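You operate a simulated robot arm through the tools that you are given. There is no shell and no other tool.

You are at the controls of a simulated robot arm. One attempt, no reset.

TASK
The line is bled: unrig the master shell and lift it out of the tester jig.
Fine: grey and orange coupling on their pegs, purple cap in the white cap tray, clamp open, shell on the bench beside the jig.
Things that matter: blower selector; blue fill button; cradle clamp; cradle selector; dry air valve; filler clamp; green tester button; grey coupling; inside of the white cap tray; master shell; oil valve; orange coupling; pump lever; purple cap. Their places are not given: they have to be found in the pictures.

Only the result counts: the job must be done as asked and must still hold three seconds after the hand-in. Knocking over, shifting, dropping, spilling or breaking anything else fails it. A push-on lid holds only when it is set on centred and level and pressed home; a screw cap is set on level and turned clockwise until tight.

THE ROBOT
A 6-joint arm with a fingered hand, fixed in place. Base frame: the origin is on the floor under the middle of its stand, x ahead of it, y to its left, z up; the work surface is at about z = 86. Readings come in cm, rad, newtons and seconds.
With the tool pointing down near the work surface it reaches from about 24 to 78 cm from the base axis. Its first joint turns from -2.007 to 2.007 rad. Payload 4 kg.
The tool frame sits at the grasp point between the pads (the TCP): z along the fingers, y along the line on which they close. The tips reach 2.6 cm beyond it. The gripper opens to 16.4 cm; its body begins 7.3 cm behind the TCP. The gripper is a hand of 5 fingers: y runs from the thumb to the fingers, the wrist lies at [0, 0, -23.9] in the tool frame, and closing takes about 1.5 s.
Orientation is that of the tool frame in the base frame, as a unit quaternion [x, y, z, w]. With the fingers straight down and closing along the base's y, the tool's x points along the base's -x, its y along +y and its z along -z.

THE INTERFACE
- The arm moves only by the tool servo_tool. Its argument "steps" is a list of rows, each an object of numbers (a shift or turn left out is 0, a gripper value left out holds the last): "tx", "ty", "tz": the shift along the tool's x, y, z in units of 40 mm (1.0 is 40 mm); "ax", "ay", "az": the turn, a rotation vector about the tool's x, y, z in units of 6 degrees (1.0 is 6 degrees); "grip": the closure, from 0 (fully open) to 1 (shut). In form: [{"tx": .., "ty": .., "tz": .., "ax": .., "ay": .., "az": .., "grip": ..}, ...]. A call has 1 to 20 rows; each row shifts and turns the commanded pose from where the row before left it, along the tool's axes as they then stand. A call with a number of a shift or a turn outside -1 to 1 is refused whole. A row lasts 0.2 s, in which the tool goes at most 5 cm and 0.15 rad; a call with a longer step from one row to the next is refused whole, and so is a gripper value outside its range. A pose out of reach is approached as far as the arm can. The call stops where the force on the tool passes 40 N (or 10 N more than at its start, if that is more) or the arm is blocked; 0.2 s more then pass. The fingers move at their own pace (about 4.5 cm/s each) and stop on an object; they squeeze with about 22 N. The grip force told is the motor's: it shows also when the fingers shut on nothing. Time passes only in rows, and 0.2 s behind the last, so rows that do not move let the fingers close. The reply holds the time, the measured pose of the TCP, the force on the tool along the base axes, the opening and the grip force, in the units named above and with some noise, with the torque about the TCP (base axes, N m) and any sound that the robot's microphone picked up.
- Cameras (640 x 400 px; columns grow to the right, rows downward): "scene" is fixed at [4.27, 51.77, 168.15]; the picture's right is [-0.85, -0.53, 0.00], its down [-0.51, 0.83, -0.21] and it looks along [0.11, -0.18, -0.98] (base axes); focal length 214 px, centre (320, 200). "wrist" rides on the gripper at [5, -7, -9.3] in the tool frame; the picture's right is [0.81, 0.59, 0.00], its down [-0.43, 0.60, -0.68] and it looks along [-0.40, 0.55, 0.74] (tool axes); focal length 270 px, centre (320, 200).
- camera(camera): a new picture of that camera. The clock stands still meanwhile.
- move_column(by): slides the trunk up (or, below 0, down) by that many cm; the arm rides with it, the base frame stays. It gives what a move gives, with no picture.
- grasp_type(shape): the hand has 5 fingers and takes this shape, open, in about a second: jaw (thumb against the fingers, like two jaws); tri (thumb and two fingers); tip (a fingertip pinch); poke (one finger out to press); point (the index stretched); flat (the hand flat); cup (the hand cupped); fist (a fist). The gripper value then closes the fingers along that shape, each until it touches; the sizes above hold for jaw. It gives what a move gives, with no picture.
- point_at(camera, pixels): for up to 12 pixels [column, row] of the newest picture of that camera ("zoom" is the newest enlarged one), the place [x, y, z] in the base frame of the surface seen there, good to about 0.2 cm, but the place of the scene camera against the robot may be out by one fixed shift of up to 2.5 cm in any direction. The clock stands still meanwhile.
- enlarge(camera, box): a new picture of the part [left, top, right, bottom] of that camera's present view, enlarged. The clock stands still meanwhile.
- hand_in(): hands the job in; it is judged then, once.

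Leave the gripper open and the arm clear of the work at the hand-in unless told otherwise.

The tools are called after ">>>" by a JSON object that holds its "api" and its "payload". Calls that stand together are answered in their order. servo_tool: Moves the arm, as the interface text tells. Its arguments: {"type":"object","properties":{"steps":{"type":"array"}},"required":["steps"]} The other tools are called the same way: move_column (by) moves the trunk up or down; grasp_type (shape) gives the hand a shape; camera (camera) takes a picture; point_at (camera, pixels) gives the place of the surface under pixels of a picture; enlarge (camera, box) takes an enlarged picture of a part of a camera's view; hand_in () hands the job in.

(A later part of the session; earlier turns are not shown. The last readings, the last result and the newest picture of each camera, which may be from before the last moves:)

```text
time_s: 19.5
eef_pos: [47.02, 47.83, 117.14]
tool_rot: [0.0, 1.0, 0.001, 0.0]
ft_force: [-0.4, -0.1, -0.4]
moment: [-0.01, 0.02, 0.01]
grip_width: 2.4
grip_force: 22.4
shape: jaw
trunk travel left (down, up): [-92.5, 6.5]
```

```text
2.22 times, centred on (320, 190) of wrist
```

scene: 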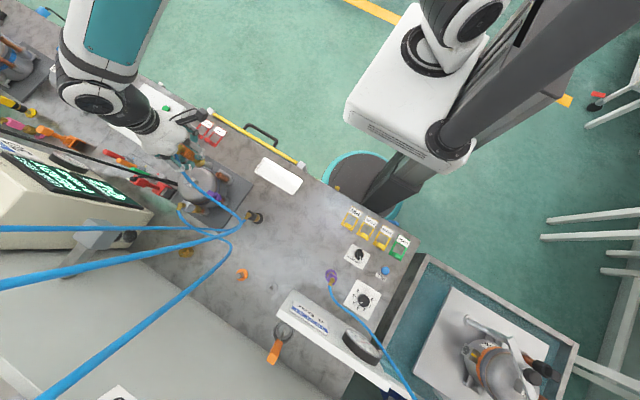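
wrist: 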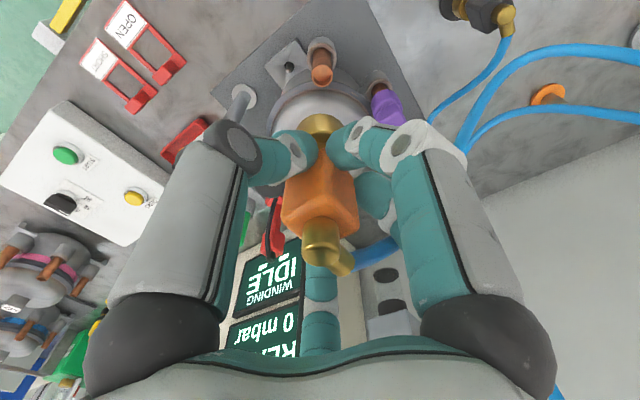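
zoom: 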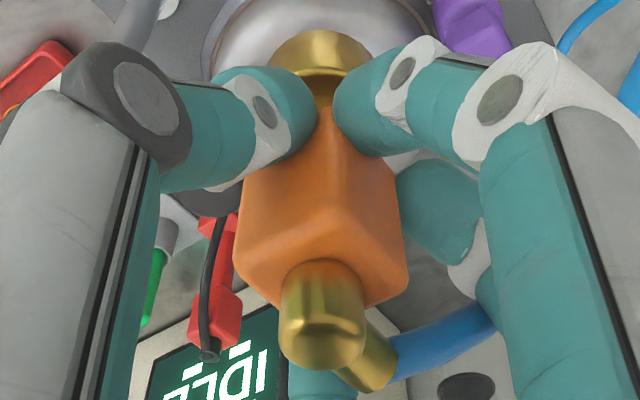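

>>> {"api": "point_at", "payload": {"camera": "zoom", "pixels": [[255, 200], [300, 180], [340, 180], [385, 210], [310, 225], [330, 255], [260, 260], [390, 270], [320, 50], [325, 75], [300, 60], [325, 290]]}}

```text
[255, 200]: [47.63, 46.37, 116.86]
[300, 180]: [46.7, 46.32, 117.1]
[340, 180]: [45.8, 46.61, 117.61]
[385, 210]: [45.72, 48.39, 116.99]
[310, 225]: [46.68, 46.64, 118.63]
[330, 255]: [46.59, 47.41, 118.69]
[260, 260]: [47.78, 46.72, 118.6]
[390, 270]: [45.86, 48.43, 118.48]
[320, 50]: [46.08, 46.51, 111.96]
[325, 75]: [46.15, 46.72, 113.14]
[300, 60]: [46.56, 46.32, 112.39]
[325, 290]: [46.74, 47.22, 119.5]
```

Held cube axis reads about (46.95, 47.58) with top 1.5 above the TCP. I need to move it by (-23.12, +26.12) to sit above the orange peg; I'll travel at z 117.

>>> {"api": "servo_tool", "payload": {"steps": [{"tx": 0.7225, "ty": 0.81625}, {"tx": 0.7225, "ty": 0.81625}, {"tx": 0.7225, "ty": 0.81625}, {"tx": 0.7225, "ty": 0.81625}, {"tx": 0.7225, "ty": 0.81625}, {"tx": 0.7225, "ty": 0.81625}, {"tx": 0.7225, "ty": 0.81625}, {"tx": 0.7225, "ty": 0.81625}, {"tx": 0}, {"tx": 0}]}}

>>> {"api": "camera", "payload": {"camera": "wrist"}}

>>> {"api": "camera", "payload": {"camera": "scene"}}

```text
time_s: 21.7
eef_pos: [23.89, 73.79, 116.95]
tool_rot: [0.0, 1.0, 0.001, 0.0]
ft_force: [-0.7, 0.3, -1.3]
moment: [-0.02, -0.02, 0.0]
grip_width: 2.44
grip_force: 21.9
shape: jaw
trunk travel left (down, up): [-92.5, 6.5]
```

```text
taken
```

wrist: 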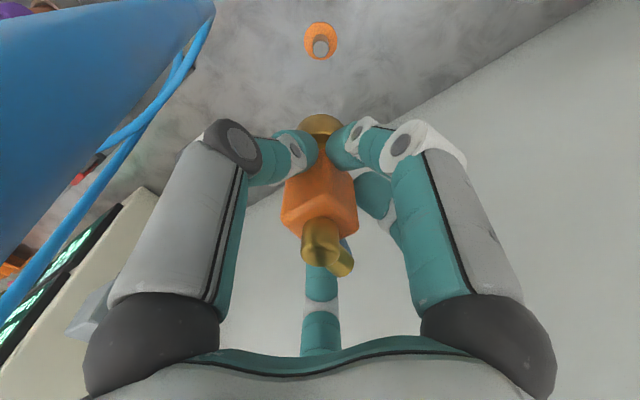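

```text
taken
```

scene: 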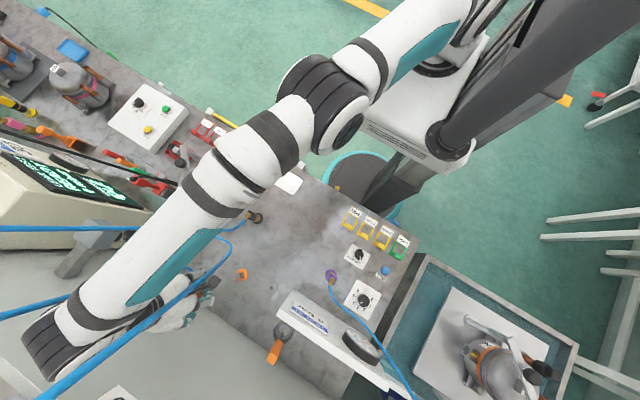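

The arm reached it. The orange peg appears at (320,42), straight "below" the held coupling. I'll measure the peg and held coupling again from here.

>>> {"api": "enlarge", "payload": {"camera": "wrist", "box": [270, 10, 370, 80]}}

```text
5.71 times, centred on (320, 45) of wrist
```

zoom: 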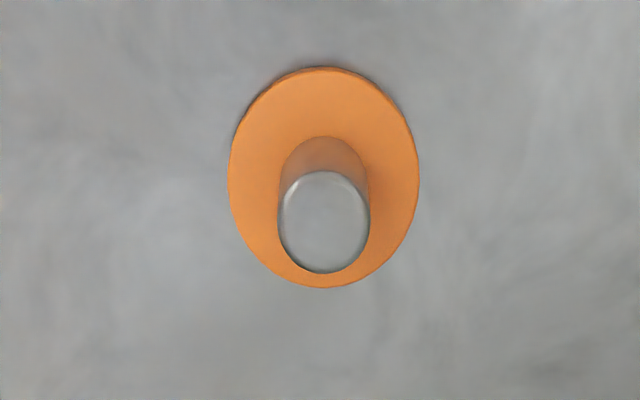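

>>> {"api": "point_at", "payload": {"camera": "zoom", "pixels": [[324, 222], [324, 76], [240, 175], [408, 185], [325, 283], [285, 225], [362, 225], [325, 175], [325, 267], [270, 100], [390, 110], [270, 260]]}}

>>> {"api": "point_at", "payload": {"camera": "wrist", "pixels": [[293, 195], [312, 190], [330, 185], [350, 200], [315, 215], [322, 123], [318, 130], [325, 135]]}}

```text
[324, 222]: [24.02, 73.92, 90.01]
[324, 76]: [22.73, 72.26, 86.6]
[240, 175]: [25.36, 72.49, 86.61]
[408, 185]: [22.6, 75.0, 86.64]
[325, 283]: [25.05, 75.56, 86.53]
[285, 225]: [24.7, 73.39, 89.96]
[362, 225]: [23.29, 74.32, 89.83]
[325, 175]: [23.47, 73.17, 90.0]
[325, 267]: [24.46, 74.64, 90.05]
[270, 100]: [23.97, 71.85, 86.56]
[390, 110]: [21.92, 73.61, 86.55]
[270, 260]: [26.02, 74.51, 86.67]
```

```text
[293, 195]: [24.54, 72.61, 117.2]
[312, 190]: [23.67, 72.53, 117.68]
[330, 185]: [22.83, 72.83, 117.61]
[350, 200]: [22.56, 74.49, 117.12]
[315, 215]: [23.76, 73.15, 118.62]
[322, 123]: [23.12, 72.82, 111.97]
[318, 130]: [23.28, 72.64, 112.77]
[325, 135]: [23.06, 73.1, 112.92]
```

Relative to the peg top (≈(23.98, 73.88)) the held axis (≈(23.77, 73.77)) is off by about (+0.2, +0.1). I'll correct that and descend to z≈99 to look again.

>>> {"api": "servo_tool", "payload": {"steps": [{"tx": -0.05, "ty": 0.025, "tz": 0.5}, {"tz": 0.5}, {"tz": 0.5}, {"tz": 0.5}, {"tz": 0.5}, {"tz": 0.5}, {"tz": 0.5}, {"tz": 0.5}, {"tz": 0.5}, {"tz": 0}, {"tz": 0}]}}

>>> {"api": "camera", "payload": {"camera": "wrist"}}

>>> {"api": "enlarge", "payload": {"camera": "wrist", "box": [270, 70, 370, 140]}}

```text
time_s: 24.1
eef_pos: [23.7, 72.33, 100.26]
tool_rot: [-0.001, 1.0, 0.0, 0.0]
ft_force: [-0.3, 0.8, -1.1]
moment: [-0.03, -0.01, -0.03]
grip_width: 2.4
grip_force: 21.7
shape: jaw
out of reach, approached as far as the arm can: row 4, 6, 8, 9
trunk travel left (down, up): [-92.5, 6.5]
```

```text
taken
```

wrist: 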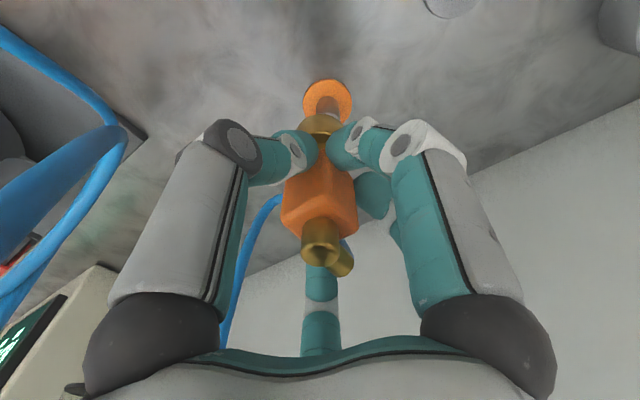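

```text
5.71 times, centred on (320, 105) of wrist
```

zoom: 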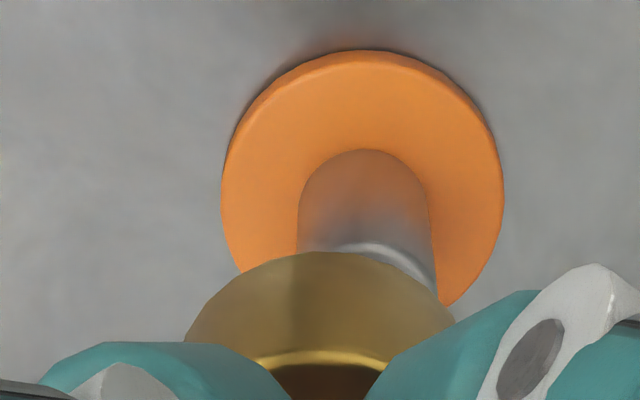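

The arm ran out of reach when low (y 72.33). The trunk must come down instead so the arm can stay in its better configuration. First I rise back up and re-read.

>>> {"api": "servo_tool", "payload": {"steps": [{"tz": -0.5}, {"tz": -0.5}, {"tz": -0.5}, {"tz": -0.5}, {"tz": -0.5}, {"tz": -0.5}, {"tz": -0.5}, {"tz": -0.5}, {"tz": 0}, {"tz": 0}]}}

```text
time_s: 26.3
eef_pos: [24.21, 73.75, 113.71]
tool_rot: [0.0, 1.0, -0.001, 0.0]
ft_force: [0.0, -0.5, -0.7]
moment: [-0.02, 0.0, 0.0]
grip_width: 2.41
grip_force: 21.8
shape: jaw
out of reach, approached as far as the arm can: row 3, 4, 6
trunk travel left (down, up): [-92.5, 6.5]
```

Now at (24.2, 73.75, 113.7). Lowering the trunk by 14 cm should bring the hand to about z 99.7 in this same arm posture.

>>> {"api": "move_column", "payload": {"by": -14}}

>>> {"api": "camera", "payload": {"camera": "wrist"}}

>>> {"api": "enlarge", "payload": {"camera": "wrist", "box": [270, 70, 370, 140]}}

>>> {"api": "camera", "payload": {"camera": "scene"}}

```text
time_s: 28.0
eef_pos: [24.05, 73.77, 99.76]
tool_rot: [0.0, 1.0, 0.0, 0.0]
ft_force: [0.3, 0.0, -0.5]
moment: [-0.01, 0.02, 0.02]
grip_width: 2.4
grip_force: 21.7
shape: jaw
trunk travel left (down, up): [-78.5, 20.5]
```

```text
taken
```

wrist: 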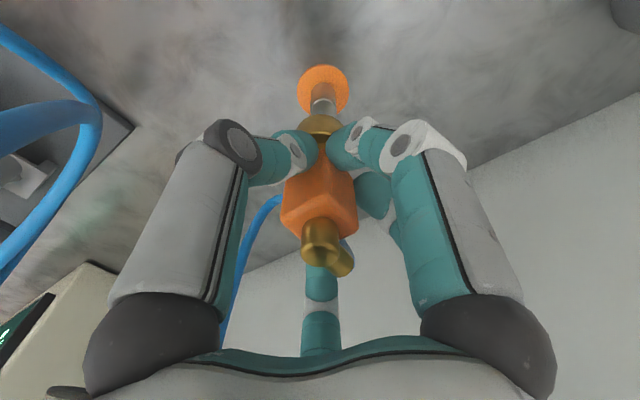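

```text
5.71 times, centred on (320, 105) of wrist
```

zoom: 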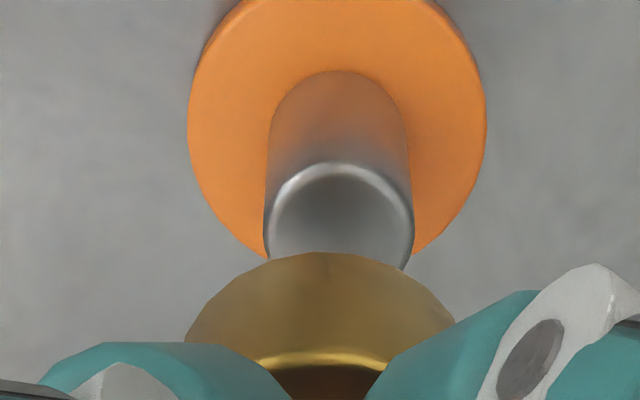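

```text
taken
```

scene: 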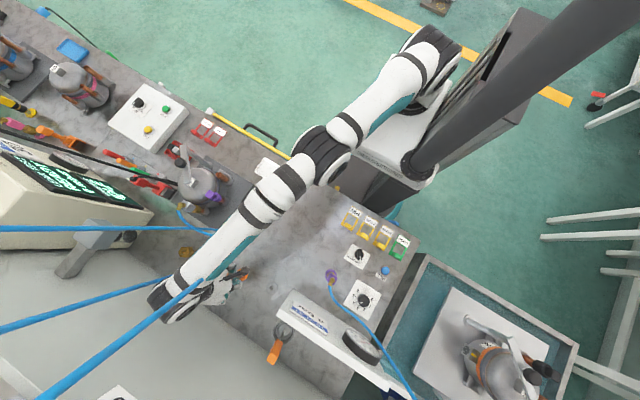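

Good posture now. Measuring the peg top and the collar/cube from here.

>>> {"api": "point_at", "payload": {"camera": "zoom", "pixels": [[340, 170], [340, 210], [272, 220], [407, 220], [340, 245], [320, 262], [215, 320], [430, 310], [320, 320], [195, 110], [480, 110], [338, 45]]}}

>>> {"api": "point_at", "payload": {"camera": "wrist", "pixels": [[293, 195], [300, 190], [312, 190], [305, 185], [330, 185], [335, 190], [345, 195], [350, 200], [340, 190], [315, 215]]}}

```text
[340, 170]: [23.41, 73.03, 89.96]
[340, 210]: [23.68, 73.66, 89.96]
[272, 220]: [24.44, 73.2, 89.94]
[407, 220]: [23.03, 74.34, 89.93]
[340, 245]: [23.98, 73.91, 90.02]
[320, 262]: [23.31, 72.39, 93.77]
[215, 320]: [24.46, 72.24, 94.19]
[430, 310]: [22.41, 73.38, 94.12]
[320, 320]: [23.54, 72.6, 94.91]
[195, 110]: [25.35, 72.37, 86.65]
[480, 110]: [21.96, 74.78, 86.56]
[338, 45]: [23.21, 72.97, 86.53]
```

```text
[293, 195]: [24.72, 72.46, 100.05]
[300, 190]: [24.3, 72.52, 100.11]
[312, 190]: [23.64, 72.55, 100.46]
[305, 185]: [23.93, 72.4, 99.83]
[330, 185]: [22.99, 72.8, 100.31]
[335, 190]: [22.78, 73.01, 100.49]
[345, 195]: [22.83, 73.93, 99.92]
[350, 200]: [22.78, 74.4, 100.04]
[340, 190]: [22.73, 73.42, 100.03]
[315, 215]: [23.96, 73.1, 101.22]
```

The peg sits about (-0.21, +0.15) from the held axis (peg column 340 vs collar 320 in the zoom). I'll shift by that and check.

>>> {"api": "servo_tool", "payload": {"steps": [{"tx": 0.052, "ty": 0.037}, {"tx": 0}, {"tx": 0}]}}

>>> {"api": "enlarge", "payload": {"camera": "wrist", "box": [270, 70, 370, 140]}}

```text
time_s: 28.8
eef_pos: [23.92, 73.91, 99.8]
tool_rot: [0.0, 1.0, 0.0, 0.0]
ft_force: [0.5, -0.2, -1.7]
moment: [0.01, -0.02, 0.02]
grip_width: 2.38
grip_force: 22.1
shape: jaw
trunk travel left (down, up): [-78.5, 20.5]
```

```text
5.71 times, centred on (320, 105) of wrist
```

zoom: 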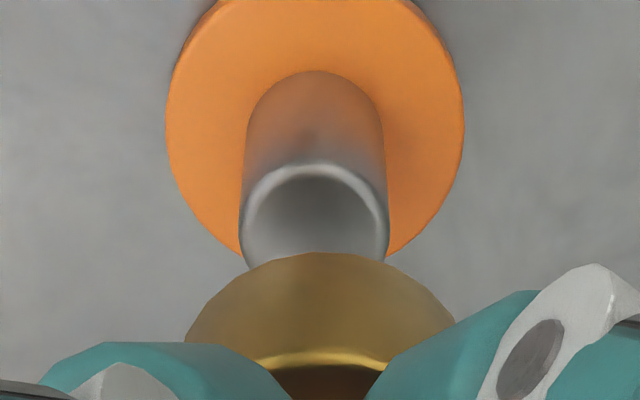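

Aligned within about 0.1 cm. Now I lower using the trunk (arm posture fixed): first 3.5 cm to just above contact.

>>> {"api": "move_column", "payload": {"by": -3.3}}

>>> {"api": "enlarge", "payload": {"camera": "wrist", "box": [270, 70, 370, 140]}}

```text
time_s: 29.6
eef_pos: [23.87, 74.0, 96.68]
tool_rot: [0.0, 1.0, 0.0, -0.001]
ft_force: [-0.5, -0.5, -0.9]
moment: [0.03, 0.03, 0.01]
grip_width: 2.4
grip_force: 21.9
shape: jaw
trunk travel left (down, up): [-75.2, 23.8]
```

```text
5.71 times, centred on (320, 105) of wrist
```

zoom: 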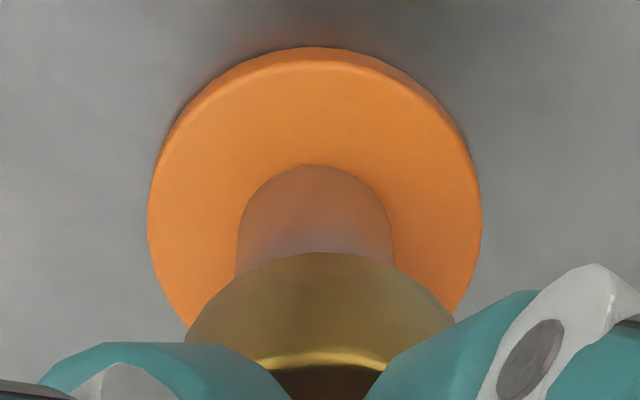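

Peg column 314 vs collar 320: about 0.06 cm off, fine. Lowering in small steps while watching force.

>>> {"api": "move_column", "payload": {"by": -0.8}}

>>> {"api": "move_column", "payload": {"by": -0.5}}

>>> {"api": "enlarge", "payload": {"camera": "wrist", "box": [240, 80, 400, 180]}}

```text
time_s: 30.1
eef_pos: [23.82, 73.95, 95.8]
tool_rot: [0.0, 1.0, 0.0, 0.0]
ft_force: [0.3, -0.4, -1.1]
moment: [-0.01, 0.04, -0.02]
grip_width: 2.41
grip_force: 22.4
shape: jaw
trunk travel left (down, up): [-74.4, 24.6]
```

```text
time_s: 30.7
eef_pos: [23.86, 73.8, 95.3]
tool_rot: [0.0, 1.0, 0.0, 0.001]
ft_force: [0.5, -0.3, -1.5]
moment: [-0.02, -0.01, -0.01]
grip_width: 2.42
grip_force: 21.6
shape: jaw
trunk travel left (down, up): [-73.9, 25.1]
```

```text
4.00 times, centred on (320, 130) of wrist
```

zoom: 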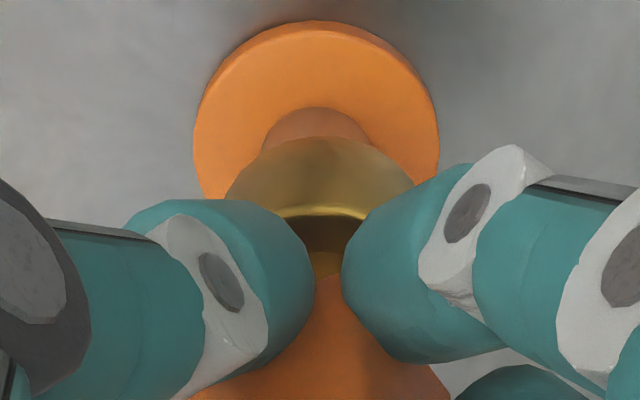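

No force yet; continuing down in half-centimetre steps.

>>> {"api": "move_column", "payload": {"by": -0.5}}

>>> {"api": "move_column", "payload": {"by": -0.4}}

>>> {"api": "enlarge", "payload": {"camera": "wrist", "box": [240, 80, 400, 180]}}

```text
time_s: 31.2
eef_pos: [23.79, 73.88, 94.88]
tool_rot: [0.0, 1.0, 0.0, 0.0]
ft_force: [-0.4, -1.2, -1.2]
moment: [0.0, 0.02, 0.02]
grip_width: 2.37
grip_force: 21.7
shape: jaw
trunk travel left (down, up): [-73.4, 25.6]
```

```text
time_s: 31.7
eef_pos: [23.9, 73.89, 94.68]
tool_rot: [0.0, 1.0, 0.002, 0.002]
ft_force: [-0.6, 0.6, 13.6]
moment: [-0.03, -0.03, 0.0]
grip_width: 2.41
grip_force: 21.8
shape: jaw
trunk travel left (down, up): [-73.0, 26.0]
```

```text
4.00 times, centred on (320, 130) of wrist
```

zoom: 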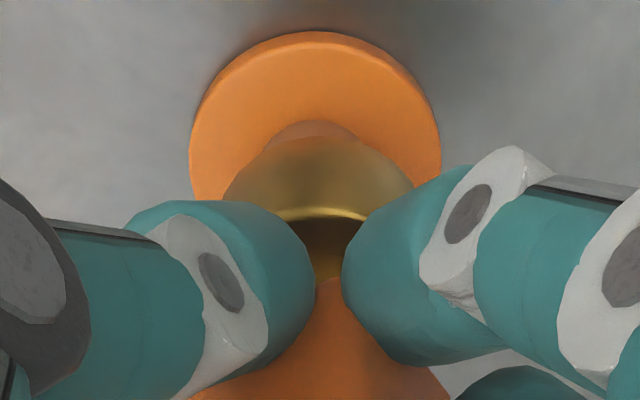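

At z 94.68 there is 13.6 N of resistance, matching the expected seat height (94.7). One slightly firmer press to make sure it is home.

>>> {"api": "move_column", "payload": {"by": -0.25}}

>>> {"api": "camera", "payload": {"camera": "wrist"}}

>>> {"api": "point_at", "payload": {"camera": "wrist", "pixels": [[315, 215], [330, 210], [300, 215], [322, 240], [320, 115], [320, 125]]}}

```text
time_s: 32.2
eef_pos: [23.75, 73.94, 94.64]
tool_rot: [-0.001, 1.0, 0.004, 0.001]
ft_force: [1.1, 1.8, 27.4]
moment: [0.02, -0.06, 0.02]
grip_width: 2.45
grip_force: 21.2
shape: jaw
trunk travel left (down, up): [-72.8, 26.2]
```

```text
taken
```

wrist: 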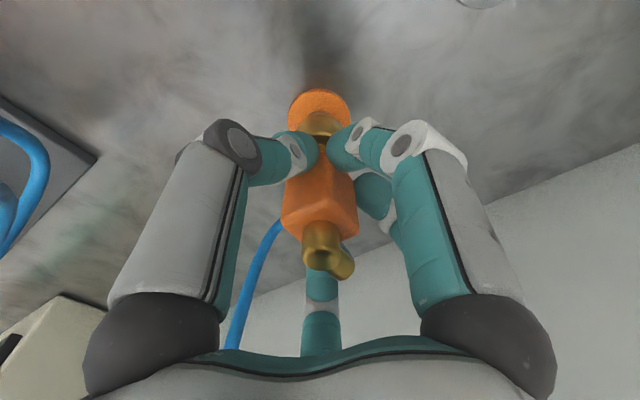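

```text
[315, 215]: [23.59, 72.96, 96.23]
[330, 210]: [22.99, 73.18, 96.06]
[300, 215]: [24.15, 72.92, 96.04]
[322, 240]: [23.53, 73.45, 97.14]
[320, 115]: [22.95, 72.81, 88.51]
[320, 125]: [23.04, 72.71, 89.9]
```

Cube top now reads 96.2, same as the parked black coupling: seated. I'll relieve the press a little, then open the hand partly (6.6 cm).

>>> {"api": "move_column", "payload": {"by": 0.25}}

>>> {"api": "servo_tool", "payload": {"steps": [{"grip": 0.6}, {"grip": 0.6}, {"grip": 0.6}, {"grip": 0.6}, {"grip": 0.6}]}}

>>> {"api": "camera", "payload": {"camera": "wrist"}}

```text
time_s: 32.8
eef_pos: [23.82, 73.86, 94.58]
tool_rot: [0.001, 1.0, 0.002, 0.001]
ft_force: [2.4, 5.2, 25.6]
moment: [0.11, -0.05, 0.0]
grip_width: 2.45
grip_force: 22.4
shape: jaw
trunk travel left (down, up): [-73.0, 26.0]
```

```text
time_s: 34.0
eef_pos: [23.78, 73.87, 94.31]
tool_rot: [0.0, 1.0, 0.0, 0.0]
ft_force: [-0.4, 0.8, 0.0]
moment: [0.02, -0.02, 0.0]
grip_width: 6.5
grip_force: 0.0
shape: jaw
trunk travel left (down, up): [-73.0, 26.0]
```

```text
taken
```

wrist: 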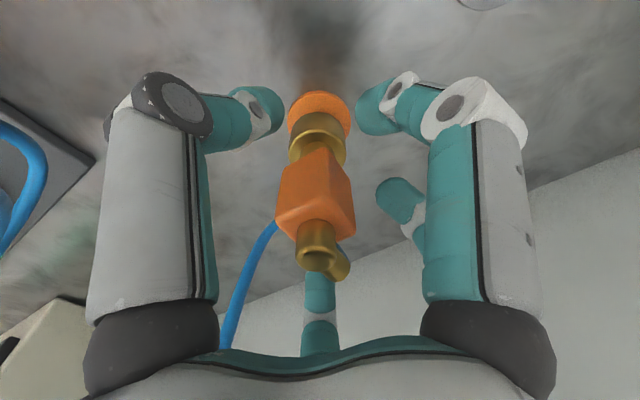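

Released. Now rising straight up about 14 cm with the arm, then inspecting the parked coupling.

>>> {"api": "servo_tool", "payload": {"steps": [{"tz": -0.3}, {"tz": -0.4}, {"tz": -0.4}, {"tz": -0.4}, {"tz": -0.5}, {"tz": -0.5}, {"tz": -0.5}, {"tz": -0.5}, {"tz": 0}]}}

>>> {"api": "camera", "payload": {"camera": "wrist"}}

>>> {"api": "enlarge", "payload": {"camera": "wrist", "box": [270, 20, 370, 120]}}

```text
time_s: 36.0
eef_pos: [23.22, 71.37, 107.71]
tool_rot: [0.0, 1.0, 0.002, 0.001]
ft_force: [0.1, 0.3, 0.1]
moment: [0.01, 0.02, 0.0]
grip_width: 6.52
grip_force: 0.1
shape: jaw
out of reach, approached as far as the arm can: row 4, 6, 7, 8
trunk travel left (down, up): [-73.0, 26.0]
```

```text
taken
```

wrist: 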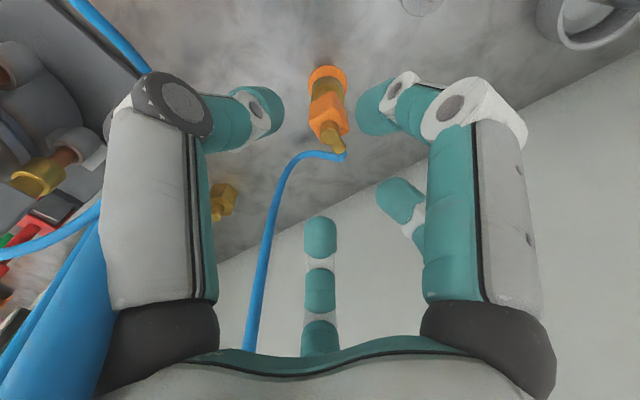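

```text
4.00 times, centred on (320, 70) of wrist
```

zoom: 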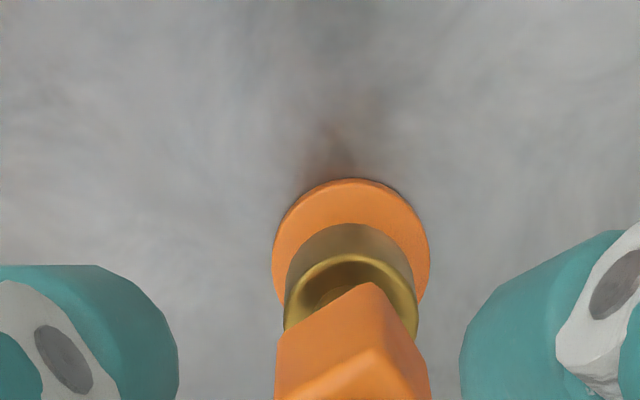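

The reach limit also bites when rising, so the hand drifted inward a bit; I need to check the orange coupling still stands correctly.

>>> {"api": "point_at", "payload": {"camera": "wrist", "pixels": [[318, 105], [328, 110], [340, 118], [325, 95], [330, 137], [342, 152], [326, 73], [345, 80]]}}

>>> {"api": "enlarge", "payload": {"camera": "wrist", "box": [280, 50, 380, 170]}}

>>> {"api": "enlarge", "payload": {"camera": "scene", "box": [200, 230, 300, 310]}}

```text
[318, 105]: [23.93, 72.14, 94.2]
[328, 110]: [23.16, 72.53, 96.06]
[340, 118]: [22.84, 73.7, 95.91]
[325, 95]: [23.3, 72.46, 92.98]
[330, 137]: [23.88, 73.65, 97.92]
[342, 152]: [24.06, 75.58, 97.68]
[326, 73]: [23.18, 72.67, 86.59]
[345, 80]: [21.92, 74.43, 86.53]
```

```text
3.33 times, centred on (330, 110) of wrist
```

zoom: 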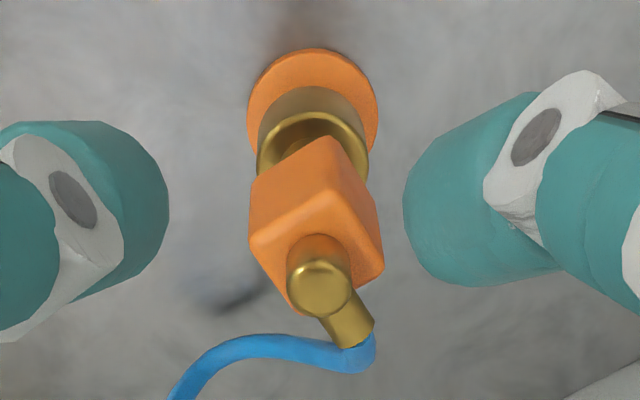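

```text
5.00 times, centred on (250, 270) of scene
```

zoom: 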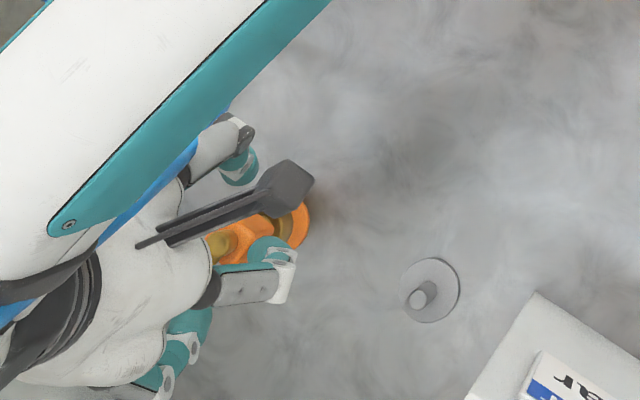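

The orange coupling stands upright and seated (elbow top at (23.9, 73.65, 97.9)). Next the purple cap. I raise the trunk by 7.5 cm, which suits the shell's height, then re-read.

>>> {"api": "move_column", "payload": {"by": 7.5}}

>>> {"api": "servo_tool", "payload": {"steps": [{"tx": -0.5, "ty": -0.8}, {"tx": -0.5, "ty": -0.8}, {"tx": 0}, {"tx": 0}]}}

```text
time_s: 37.1
eef_pos: [23.28, 71.39, 115.15]
tool_rot: [-0.001, 1.0, 0.003, 0.001]
ft_force: [-0.4, 0.0, -0.3]
moment: [0.01, -0.01, -0.04]
grip_width: 6.53
grip_force: 0.1
shape: jaw
trunk travel left (down, up): [-80.5, 18.5]
```

```text
time_s: 38.1
eef_pos: [27.17, 64.88, 115.22]
tool_rot: [0.0, 1.0, 0.003, 0.001]
ft_force: [-0.2, -1.0, -0.1]
moment: [-0.02, -0.01, 0.0]
grip_width: 6.53
grip_force: 0.2
shape: jaw
trunk travel left (down, up): [-80.5, 18.5]
```

The pose tracks well again. Moving above the purple cap at about (43.55, 54.65, 113).

>>> {"api": "servo_tool", "payload": {"steps": [{"tx": -0.82, "ty": -0.51, "tz": 0.1}, {"tx": -0.82, "ty": -0.51, "tz": 0.1}, {"tx": -0.82, "ty": -0.51, "tz": 0.1}, {"tx": -0.82, "ty": -0.51, "tz": 0.1}, {"tx": -0.82, "ty": -0.51, "tz": 0.1}, {"tx": 0}, {"tx": 0}]}}

>>> {"api": "camera", "payload": {"camera": "wrist"}}

>>> {"api": "enlarge", "payload": {"camera": "wrist", "box": [260, 60, 380, 140]}}

```text
time_s: 39.7
eef_pos: [43.8, 54.51, 113.04]
tool_rot: [0.0, 1.0, 0.002, 0.001]
ft_force: [-0.3, 0.2, -0.1]
moment: [0.04, -0.01, 0.0]
grip_width: 6.52
grip_force: 0.0
shape: jaw
trunk travel left (down, up): [-80.5, 18.5]
```

```text
taken
```

wrist: 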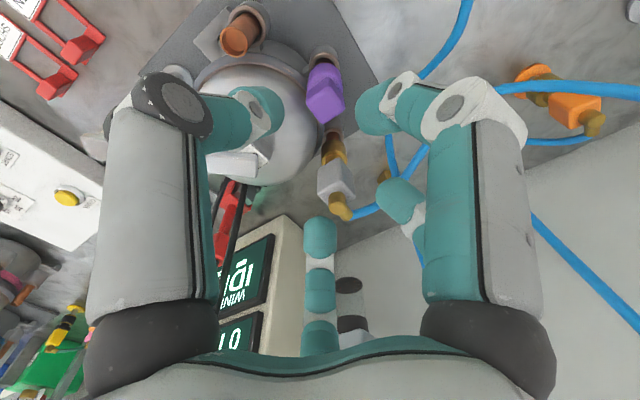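

```text
5.00 times, centred on (320, 100) of wrist
```

zoom: 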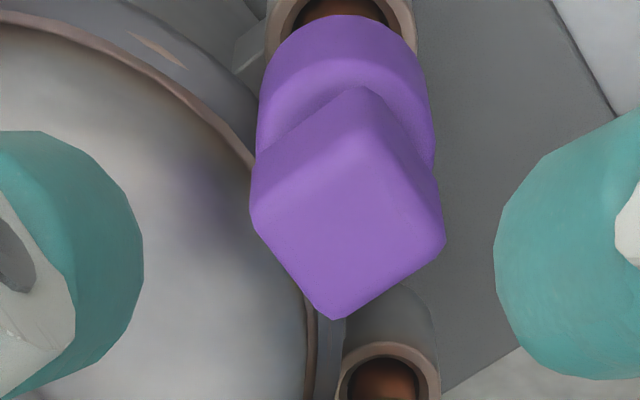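

The purple cap's square handle is clear at (325,95). Measuring its faces.

>>> {"api": "point_at", "payload": {"camera": "zoom", "pixels": [[275, 180], [310, 155], [340, 130], [395, 140], [420, 190], [345, 220], [265, 205], [435, 235], [335, 305], [365, 100], [350, 60], [270, 110]]}}

```text
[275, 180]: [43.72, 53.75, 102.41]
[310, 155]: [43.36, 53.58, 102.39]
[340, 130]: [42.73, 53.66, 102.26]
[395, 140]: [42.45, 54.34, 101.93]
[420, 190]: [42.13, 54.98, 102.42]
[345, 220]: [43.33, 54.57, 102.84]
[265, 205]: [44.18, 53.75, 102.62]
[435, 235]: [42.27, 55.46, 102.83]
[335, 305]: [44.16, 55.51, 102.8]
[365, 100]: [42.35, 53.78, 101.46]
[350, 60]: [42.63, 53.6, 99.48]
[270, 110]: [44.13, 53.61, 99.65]
```

Handle centre ≈ (43.25, 54.6), z 100–102.85. Shifting -0.4 in x and descending 10.8 cm to z≈102.2.

>>> {"api": "servo_tool", "payload": {"steps": [{"tx": 0.1, "ty": 0.015, "tz": 0.4}, {"tz": 0.4}, {"tz": 0.4}, {"tz": 0.4}, {"tz": 0.4}, {"tz": 0.3}, {"tz": 0.2}, {"tz": 0.2}, {"tz": 0}]}}

>>> {"api": "camera", "payload": {"camera": "wrist"}}

```text
time_s: 41.7
eef_pos: [43.19, 54.86, 102.33]
tool_rot: [0.0, 1.0, 0.003, 0.001]
ft_force: [0.1, -4.3, 1.8]
moment: [0.2, -0.05, -0.12]
grip_width: 6.55
grip_force: 0.2
shape: jaw
trunk travel left (down, up): [-80.5, 18.5]
```

```text
taken
```

wrist: 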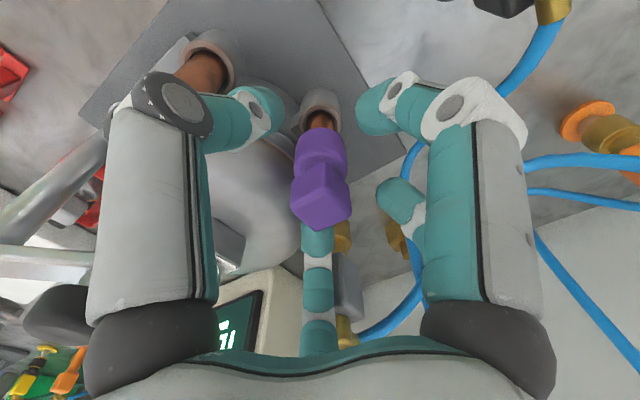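

There is a light 4 N sideways touch (a finger probably brushing the grey body behind). Closing moves that finger away, and the cap is centred at column 320, so I close now.

>>> {"api": "servo_tool", "payload": {"steps": [{"grip": 0.75}, {"grip": 0.85}, {"grip": 1.0}, {"grip": 1.0}, {"grip": 1.0}, {"grip": 1.0}, {"grip": 1.0}]}}

>>> {"api": "camera", "payload": {"camera": "wrist"}}

```text
time_s: 43.3
eef_pos: [43.36, 54.93, 102.25]
tool_rot: [0.0, 1.0, 0.003, 0.001]
ft_force: [0.0, 0.1, -2.2]
moment: [0.01, 0.0, 0.12]
grip_width: 1.96
grip_force: 22.3
shape: jaw
trunk travel left (down, up): [-80.5, 18.5]
```

```text
taken
```

wrist: 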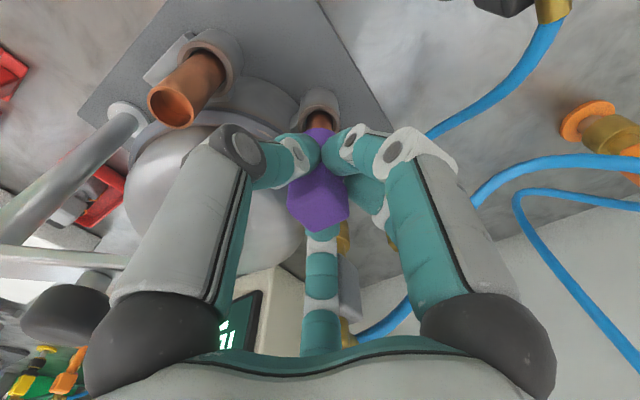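

Gripped (1.96 cm, 22 N). Pulling slowly straight up.

>>> {"api": "servo_tool", "payload": {"steps": [{"tz": -0.1}, {"tz": -0.1}, {"tz": -0.1}, {"tz": -0.1}, {"tz": -0.1}, {"tz": -0.1}, {"tz": -0.1}, {"tz": 0}]}}

>>> {"api": "camera", "payload": {"camera": "wrist"}}

```text
time_s: 45.1
eef_pos: [43.3, 54.88, 104.93]
tool_rot: [0.0, 1.0, 0.003, 0.001]
ft_force: [0.0, 0.2, -0.5]
moment: [0.0, 0.03, 0.03]
grip_width: 1.91
grip_force: 22.2
shape: jaw
trunk travel left (down, up): [-80.5, 18.5]
```

```text
taken
```

wrist: 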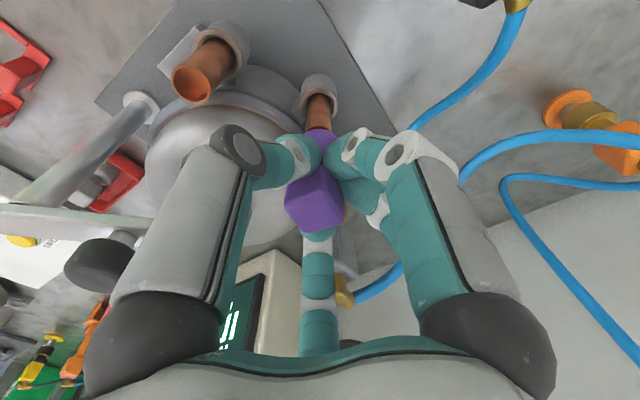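

The cap came off with the hand; the copper stub shows below. Lifting on to z≈114, then moving above the white tray, about (33.5, 35.5).

>>> {"api": "servo_tool", "payload": {"steps": [{"tz": -0.4}, {"tz": -0.5}, {"tz": -0.5}, {"tz": -0.5}, {"tz": -0.4}, {"tx": 0.49, "ty": -0.97}, {"tx": 0.49, "ty": -0.97}, {"tx": 0.49, "ty": -0.97}, {"tx": 0.49, "ty": -0.97}, {"tx": 0.49, "ty": -0.97}, {"tx": 0}, {"tx": 0}]}}

>>> {"api": "camera", "payload": {"camera": "wrist"}}

>>> {"api": "camera", "payload": {"camera": "scene"}}

```text
time_s: 47.7
eef_pos: [33.48, 35.2, 114.28]
tool_rot: [0.0, 1.0, 0.003, 0.001]
ft_force: [-0.9, 0.0, 0.0]
moment: [-0.01, -0.01, 0.01]
grip_width: 1.94
grip_force: 22.4
shape: jaw
trunk travel left (down, up): [-80.5, 18.5]
```

```text
taken
```

wrist: 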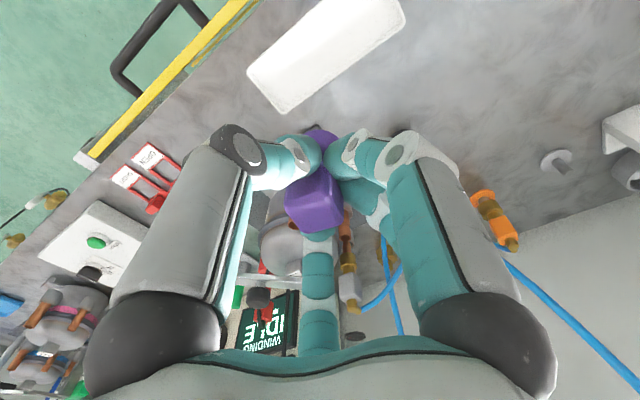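

```text
taken
```

scene: 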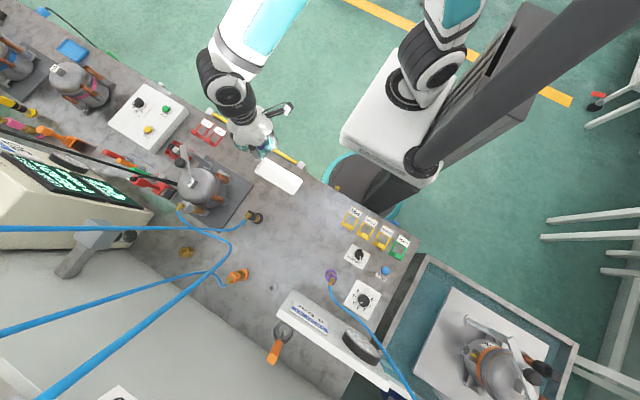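

The tray is visible at around (320,50) in the wrist view. Measuring its rim and floor.

>>> {"api": "point_at", "payload": {"camera": "wrist", "pixels": [[249, 72], [281, 112], [403, 22], [340, 68], [290, 40], [325, 50], [290, 80], [360, 25], [330, 20], [265, 75], [283, 105], [395, 20]]}}

>>> {"api": "enlarge", "payload": {"camera": "wrist", "box": [230, 0, 410, 120]}}

```text
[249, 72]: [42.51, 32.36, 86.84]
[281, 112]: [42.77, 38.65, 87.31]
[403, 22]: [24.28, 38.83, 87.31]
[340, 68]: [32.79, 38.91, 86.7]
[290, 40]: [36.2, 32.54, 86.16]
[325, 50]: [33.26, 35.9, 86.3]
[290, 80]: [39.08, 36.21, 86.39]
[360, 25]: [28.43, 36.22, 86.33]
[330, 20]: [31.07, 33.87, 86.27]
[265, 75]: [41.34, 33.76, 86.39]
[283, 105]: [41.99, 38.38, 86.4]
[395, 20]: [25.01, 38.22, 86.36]
```

```text
3.33 times, centred on (320, 60) of wrist
```

zoom: 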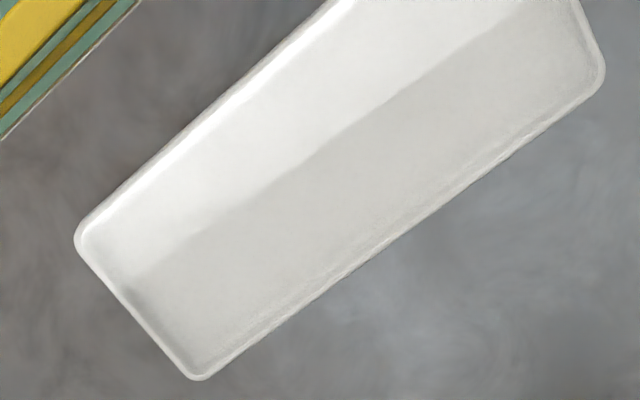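

Tray interior spans x≈24.5–42.5, y≈31.5–38.8, floor 86.3; the cap is above its centre. Descending to about z 91.7, then feeling for the floor.

>>> {"api": "servo_tool", "payload": {"steps": [{"tz": 0.8}, {"tz": 0.8}, {"tz": 0.8}, {"tz": 0.8}, {"tz": 0.8}, {"tz": 0.8}, {"tz": 0.3}, {"tz": 0.3}, {"tz": 0.2}, {"tz": 0}]}}

>>> {"api": "camera", "payload": {"camera": "wrist"}}

```text
time_s: 49.9
eef_pos: [33.42, 35.52, 91.78]
tool_rot: [0.0, 1.0, 0.003, 0.0]
ft_force: [0.1, 0.5, -0.4]
moment: [0.0, -0.03, -0.04]
grip_width: 1.91
grip_force: 21.5
shape: jaw
trunk travel left (down, up): [-80.5, 18.5]
```

```text
taken
```

wrist: 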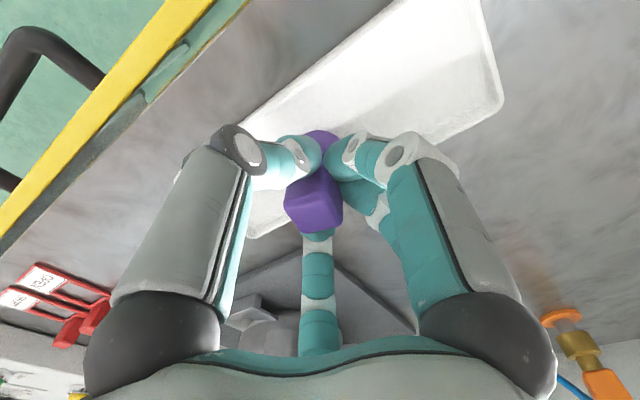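

Feeling downward in 2 mm steps.

>>> {"api": "servo_tool", "payload": {"steps": [{"tz": 0.04}, {"tz": 0.04}, {"tz": 0.04}, {"tz": 0}]}}

```text
time_s: 50.9
eef_pos: [33.34, 35.66, 91.33]
tool_rot: [0.0, 1.0, 0.003, 0.001]
ft_force: [-0.2, -0.2, 8.9]
moment: [-0.08, -0.15, -0.01]
grip_width: 1.94
grip_force: 22.0
shape: jaw
trunk travel left (down, up): [-80.5, 18.5]
```

Contact with the tray floor (8.9 N). Opening the hand partly.

>>> {"api": "servo_tool", "payload": {"steps": [{"grip": 0.85}, {"grip": 0.8}, {"grip": 0.7}, {"grip": 0.6}, {"grip": 0.6}, {"grip": 0.6}]}}

>>> {"api": "camera", "payload": {"camera": "wrist"}}

```text
time_s: 52.3
eef_pos: [33.45, 35.49, 91.21]
tool_rot: [0.0, 1.0, 0.003, 0.0]
ft_force: [-1.2, 0.5, 0.3]
moment: [0.02, -0.04, -0.02]
grip_width: 6.52
grip_force: 0.0
shape: jaw
trunk travel left (down, up): [-80.5, 18.5]
```

```text
taken
```

wrist: 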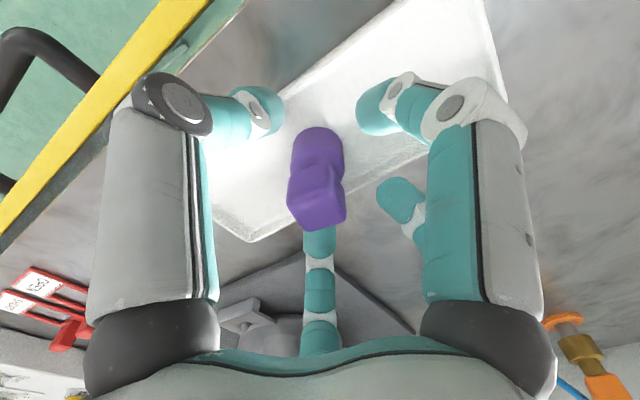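

The cap stands in the tray on its own. Rising straight up 20 cm.

>>> {"api": "servo_tool", "payload": {"steps": [{"tz": -0.3}, {"tz": -0.4}, {"tz": -0.5}, {"tz": -0.7}, {"tz": -0.8}, {"tz": -0.8}, {"tz": -0.8}, {"tz": -0.8}, {"tz": 0}]}}

>>> {"api": "camera", "payload": {"camera": "wrist"}}

```text
time_s: 54.3
eef_pos: [33.43, 35.58, 111.67]
tool_rot: [-0.001, 1.0, 0.003, 0.001]
ft_force: [0.3, 1.0, 0.0]
moment: [0.01, -0.02, -0.01]
grip_width: 6.53
grip_force: 0.0
shape: jaw
trunk travel left (down, up): [-80.5, 18.5]
```

```text
taken
```

wrist: 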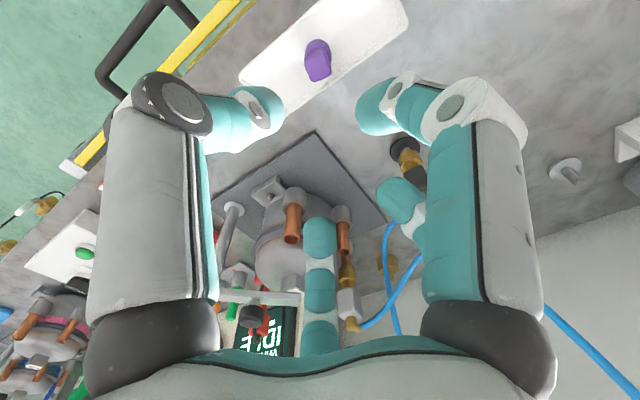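

The cap stands in the tray. Next the grey coupling at (47.0, 61.65). It is near the reach limit, so I'll hold the arm in its best posture and use the trunk for vertical travel. Trunk up 8, then over to (47, 61.6, 112).

>>> {"api": "move_column", "payload": {"by": 8}}

>>> {"api": "servo_tool", "payload": {"steps": [{"tx": -0.486, "ty": 0.93, "tz": 0.275}, {"tx": -0.486, "ty": 0.93, "tz": 0.275}, {"tx": -0.486, "ty": 0.93, "tz": 0.275}, {"tx": -0.486, "ty": 0.93, "tz": 0.275}, {"tx": -0.486, "ty": 0.93, "tz": 0.275}, {"tx": -0.486, "ty": 0.93, "tz": 0.275}, {"tx": -0.486, "ty": 0.93, "tz": 0.275}, {"tx": 0}, {"tx": 0}]}}

>>> {"api": "camera", "payload": {"camera": "wrist"}}

>>> {"api": "enlarge", "payload": {"camera": "wrist", "box": [270, 60, 370, 140]}}

```text
time_s: 55.5
eef_pos: [33.35, 35.55, 119.64]
tool_rot: [0.001, 1.0, 0.003, 0.001]
ft_force: [-0.6, 0.3, -0.4]
moment: [-0.02, 0.02, 0.0]
grip_width: 6.52
grip_force: 0.2
shape: jaw
trunk travel left (down, up): [-88.5, 10.5]
```

```text
time_s: 57.5
eef_pos: [46.99, 61.59, 111.84]
tool_rot: [0.0, 1.0, 0.001, 0.0]
ft_force: [-0.4, 0.4, 0.9]
moment: [0.0, 0.0, -0.02]
grip_width: 6.54
grip_force: 0.0
shape: jaw
trunk travel left (down, up): [-88.5, 10.5]
```

```text
taken
```

wrist: 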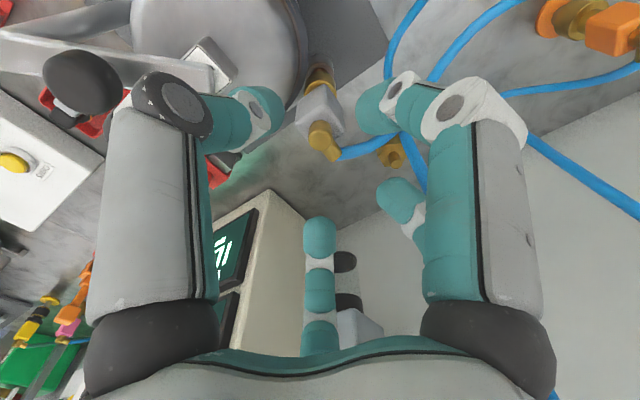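

```text
5.00 times, centred on (320, 100) of wrist
```

zoom: 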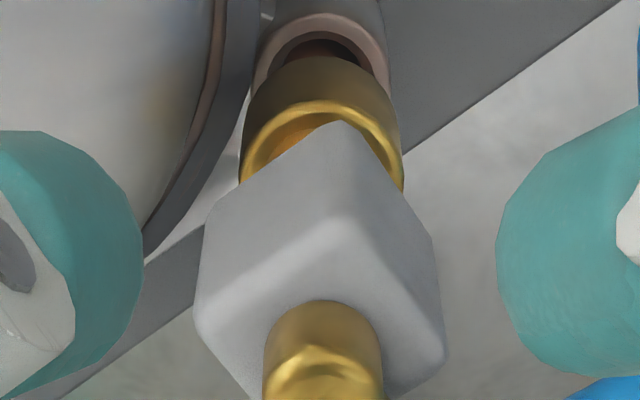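

The grey body is at (320,110) in the wrist view. Measuring it before lowering.

>>> {"api": "point_at", "payload": {"camera": "zoom", "pixels": [[215, 230], [270, 200], [320, 170], [370, 170], [420, 240], [310, 250], [215, 310], [430, 340], [320, 340], [340, 380], [360, 270], [320, 75]]}}

>>> {"api": "servo_tool", "payload": {"steps": [{"tx": 0}]}}

```text
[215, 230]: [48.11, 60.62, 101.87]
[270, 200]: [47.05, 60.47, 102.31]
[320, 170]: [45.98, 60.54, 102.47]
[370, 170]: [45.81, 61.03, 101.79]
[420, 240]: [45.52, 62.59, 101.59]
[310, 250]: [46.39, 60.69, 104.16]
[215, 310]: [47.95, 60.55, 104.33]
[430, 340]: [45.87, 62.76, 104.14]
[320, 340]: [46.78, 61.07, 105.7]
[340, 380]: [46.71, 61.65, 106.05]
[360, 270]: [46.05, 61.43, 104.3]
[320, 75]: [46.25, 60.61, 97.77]
```

```text
time_s: 57.9
eef_pos: [46.98, 61.51, 112.02]
tool_rot: [0.0, 1.0, 0.002, 0.001]
ft_force: [-1.0, -0.5, -0.4]
moment: [0.0, -0.03, -0.01]
grip_width: 6.55
grip_force: 0.2
shape: jaw
trunk travel left (down, up): [-88.5, 10.5]
```

Grey axis ≈ (46.95, 61.7), top 104.35. Lowering the trunk 9 cm to bring the TCP to about 102.9.

>>> {"api": "servo_tool", "payload": {"steps": [{"ty": 0.03}, {"tx": 0}]}}

>>> {"api": "move_column", "payload": {"by": -6}}

>>> {"api": "move_column", "payload": {"by": -3}}

>>> {"api": "camera", "payload": {"camera": "wrist"}}

```text
time_s: 58.5
eef_pos: [47.0, 61.65, 112.01]
tool_rot: [0.0, 1.0, 0.003, 0.001]
ft_force: [0.0, 0.0, 0.1]
moment: [-0.02, -0.02, 0.0]
grip_width: 6.52
grip_force: 0.1
shape: jaw
trunk travel left (down, up): [-88.5, 10.5]
```

```text
time_s: 59.5
eef_pos: [46.99, 61.64, 106.12]
tool_rot: [0.0, 1.0, 0.003, 0.001]
ft_force: [-0.7, 0.6, 0.4]
moment: [0.01, 0.0, -0.01]
grip_width: 6.55
grip_force: 0.1
shape: jaw
trunk travel left (down, up): [-82.5, 16.5]
```

```text
time_s: 60.2
eef_pos: [46.95, 61.72, 103.14]
tool_rot: [0.001, 1.0, 0.004, 0.001]
ft_force: [-0.5, 0.2, 0.3]
moment: [-0.03, -0.01, -0.03]
grip_width: 6.56
grip_force: 0.0
shape: jaw
trunk travel left (down, up): [-79.5, 19.5]
```

```text
taken
```

wrist: 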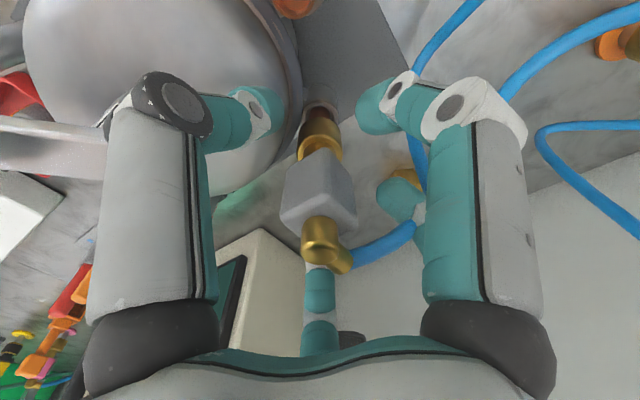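

The grey body is centred at (320,195), no contact. Closing the grip.

>>> {"api": "servo_tool", "payload": {"steps": [{"grip": 0.75}, {"grip": 0.85}, {"grip": 1.0}, {"grip": 1.0}, {"grip": 1.0}, {"grip": 1.0}, {"grip": 1.0}]}}

>>> {"api": "move_column", "payload": {"by": 1.0}}

>>> {"api": "camera", "payload": {"camera": "wrist"}}

```text
time_s: 61.8
eef_pos: [46.99, 61.77, 102.93]
tool_rot: [0.0, 1.0, 0.002, 0.001]
ft_force: [0.2, 0.4, -0.4]
moment: [-0.01, 0.01, 0.07]
grip_width: 2.41
grip_force: 22.1
shape: jaw
trunk travel left (down, up): [-79.5, 19.5]
```

```text
time_s: 62.4
eef_pos: [47.04, 61.78, 103.98]
tool_rot: [0.001, 1.0, 0.003, 0.001]
ft_force: [-0.3, 0.5, -0.7]
moment: [-0.01, 0.03, 0.0]
grip_width: 2.47
grip_force: 22.4
shape: jaw
trunk travel left (down, up): [-80.5, 18.5]
```

```text
taken
```

wrist: 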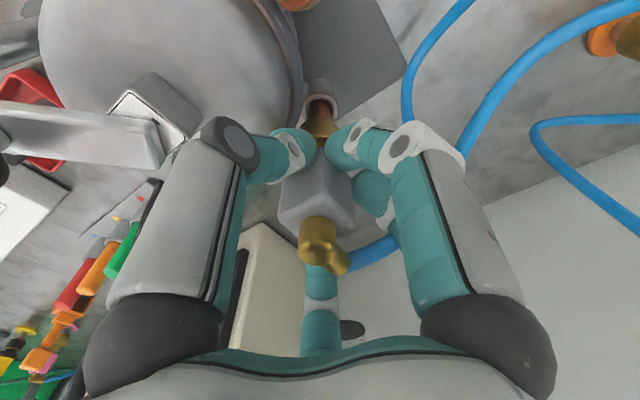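

The grey coupling is following. Raising the trunk another 9 cm.

>>> {"api": "move_column", "payload": {"by": 9}}

>>> {"api": "camera", "payload": {"camera": "wrist"}}

>>> {"api": "enlarge", "payload": {"camera": "wrist", "box": [270, 100, 370, 280]}}

```text
time_s: 63.6
eef_pos: [46.93, 61.7, 113.01]
tool_rot: [0.0, 1.0, 0.003, 0.001]
ft_force: [-0.4, 0.0, -0.8]
moment: [-0.02, 0.0, -0.02]
grip_width: 2.47
grip_force: 22.4
shape: jaw
trunk travel left (down, up): [-89.5, 9.5]
```

```text
taken
```

wrist: 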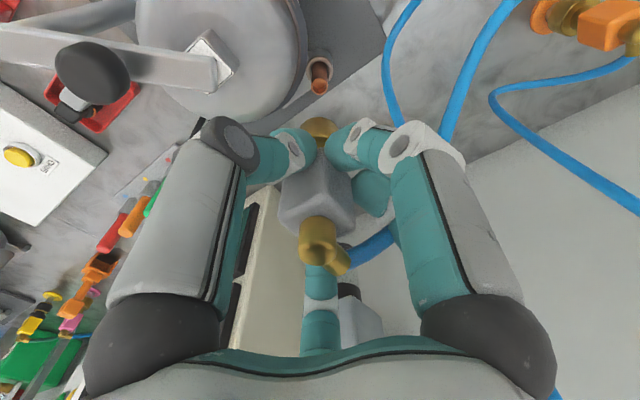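

```text
2.22 times, centred on (320, 190) of wrist
```

zoom: 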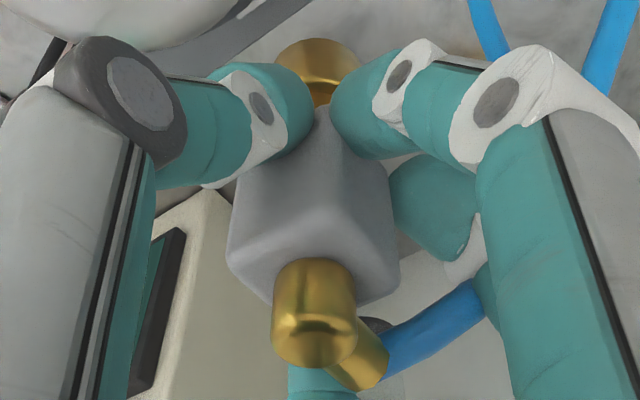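

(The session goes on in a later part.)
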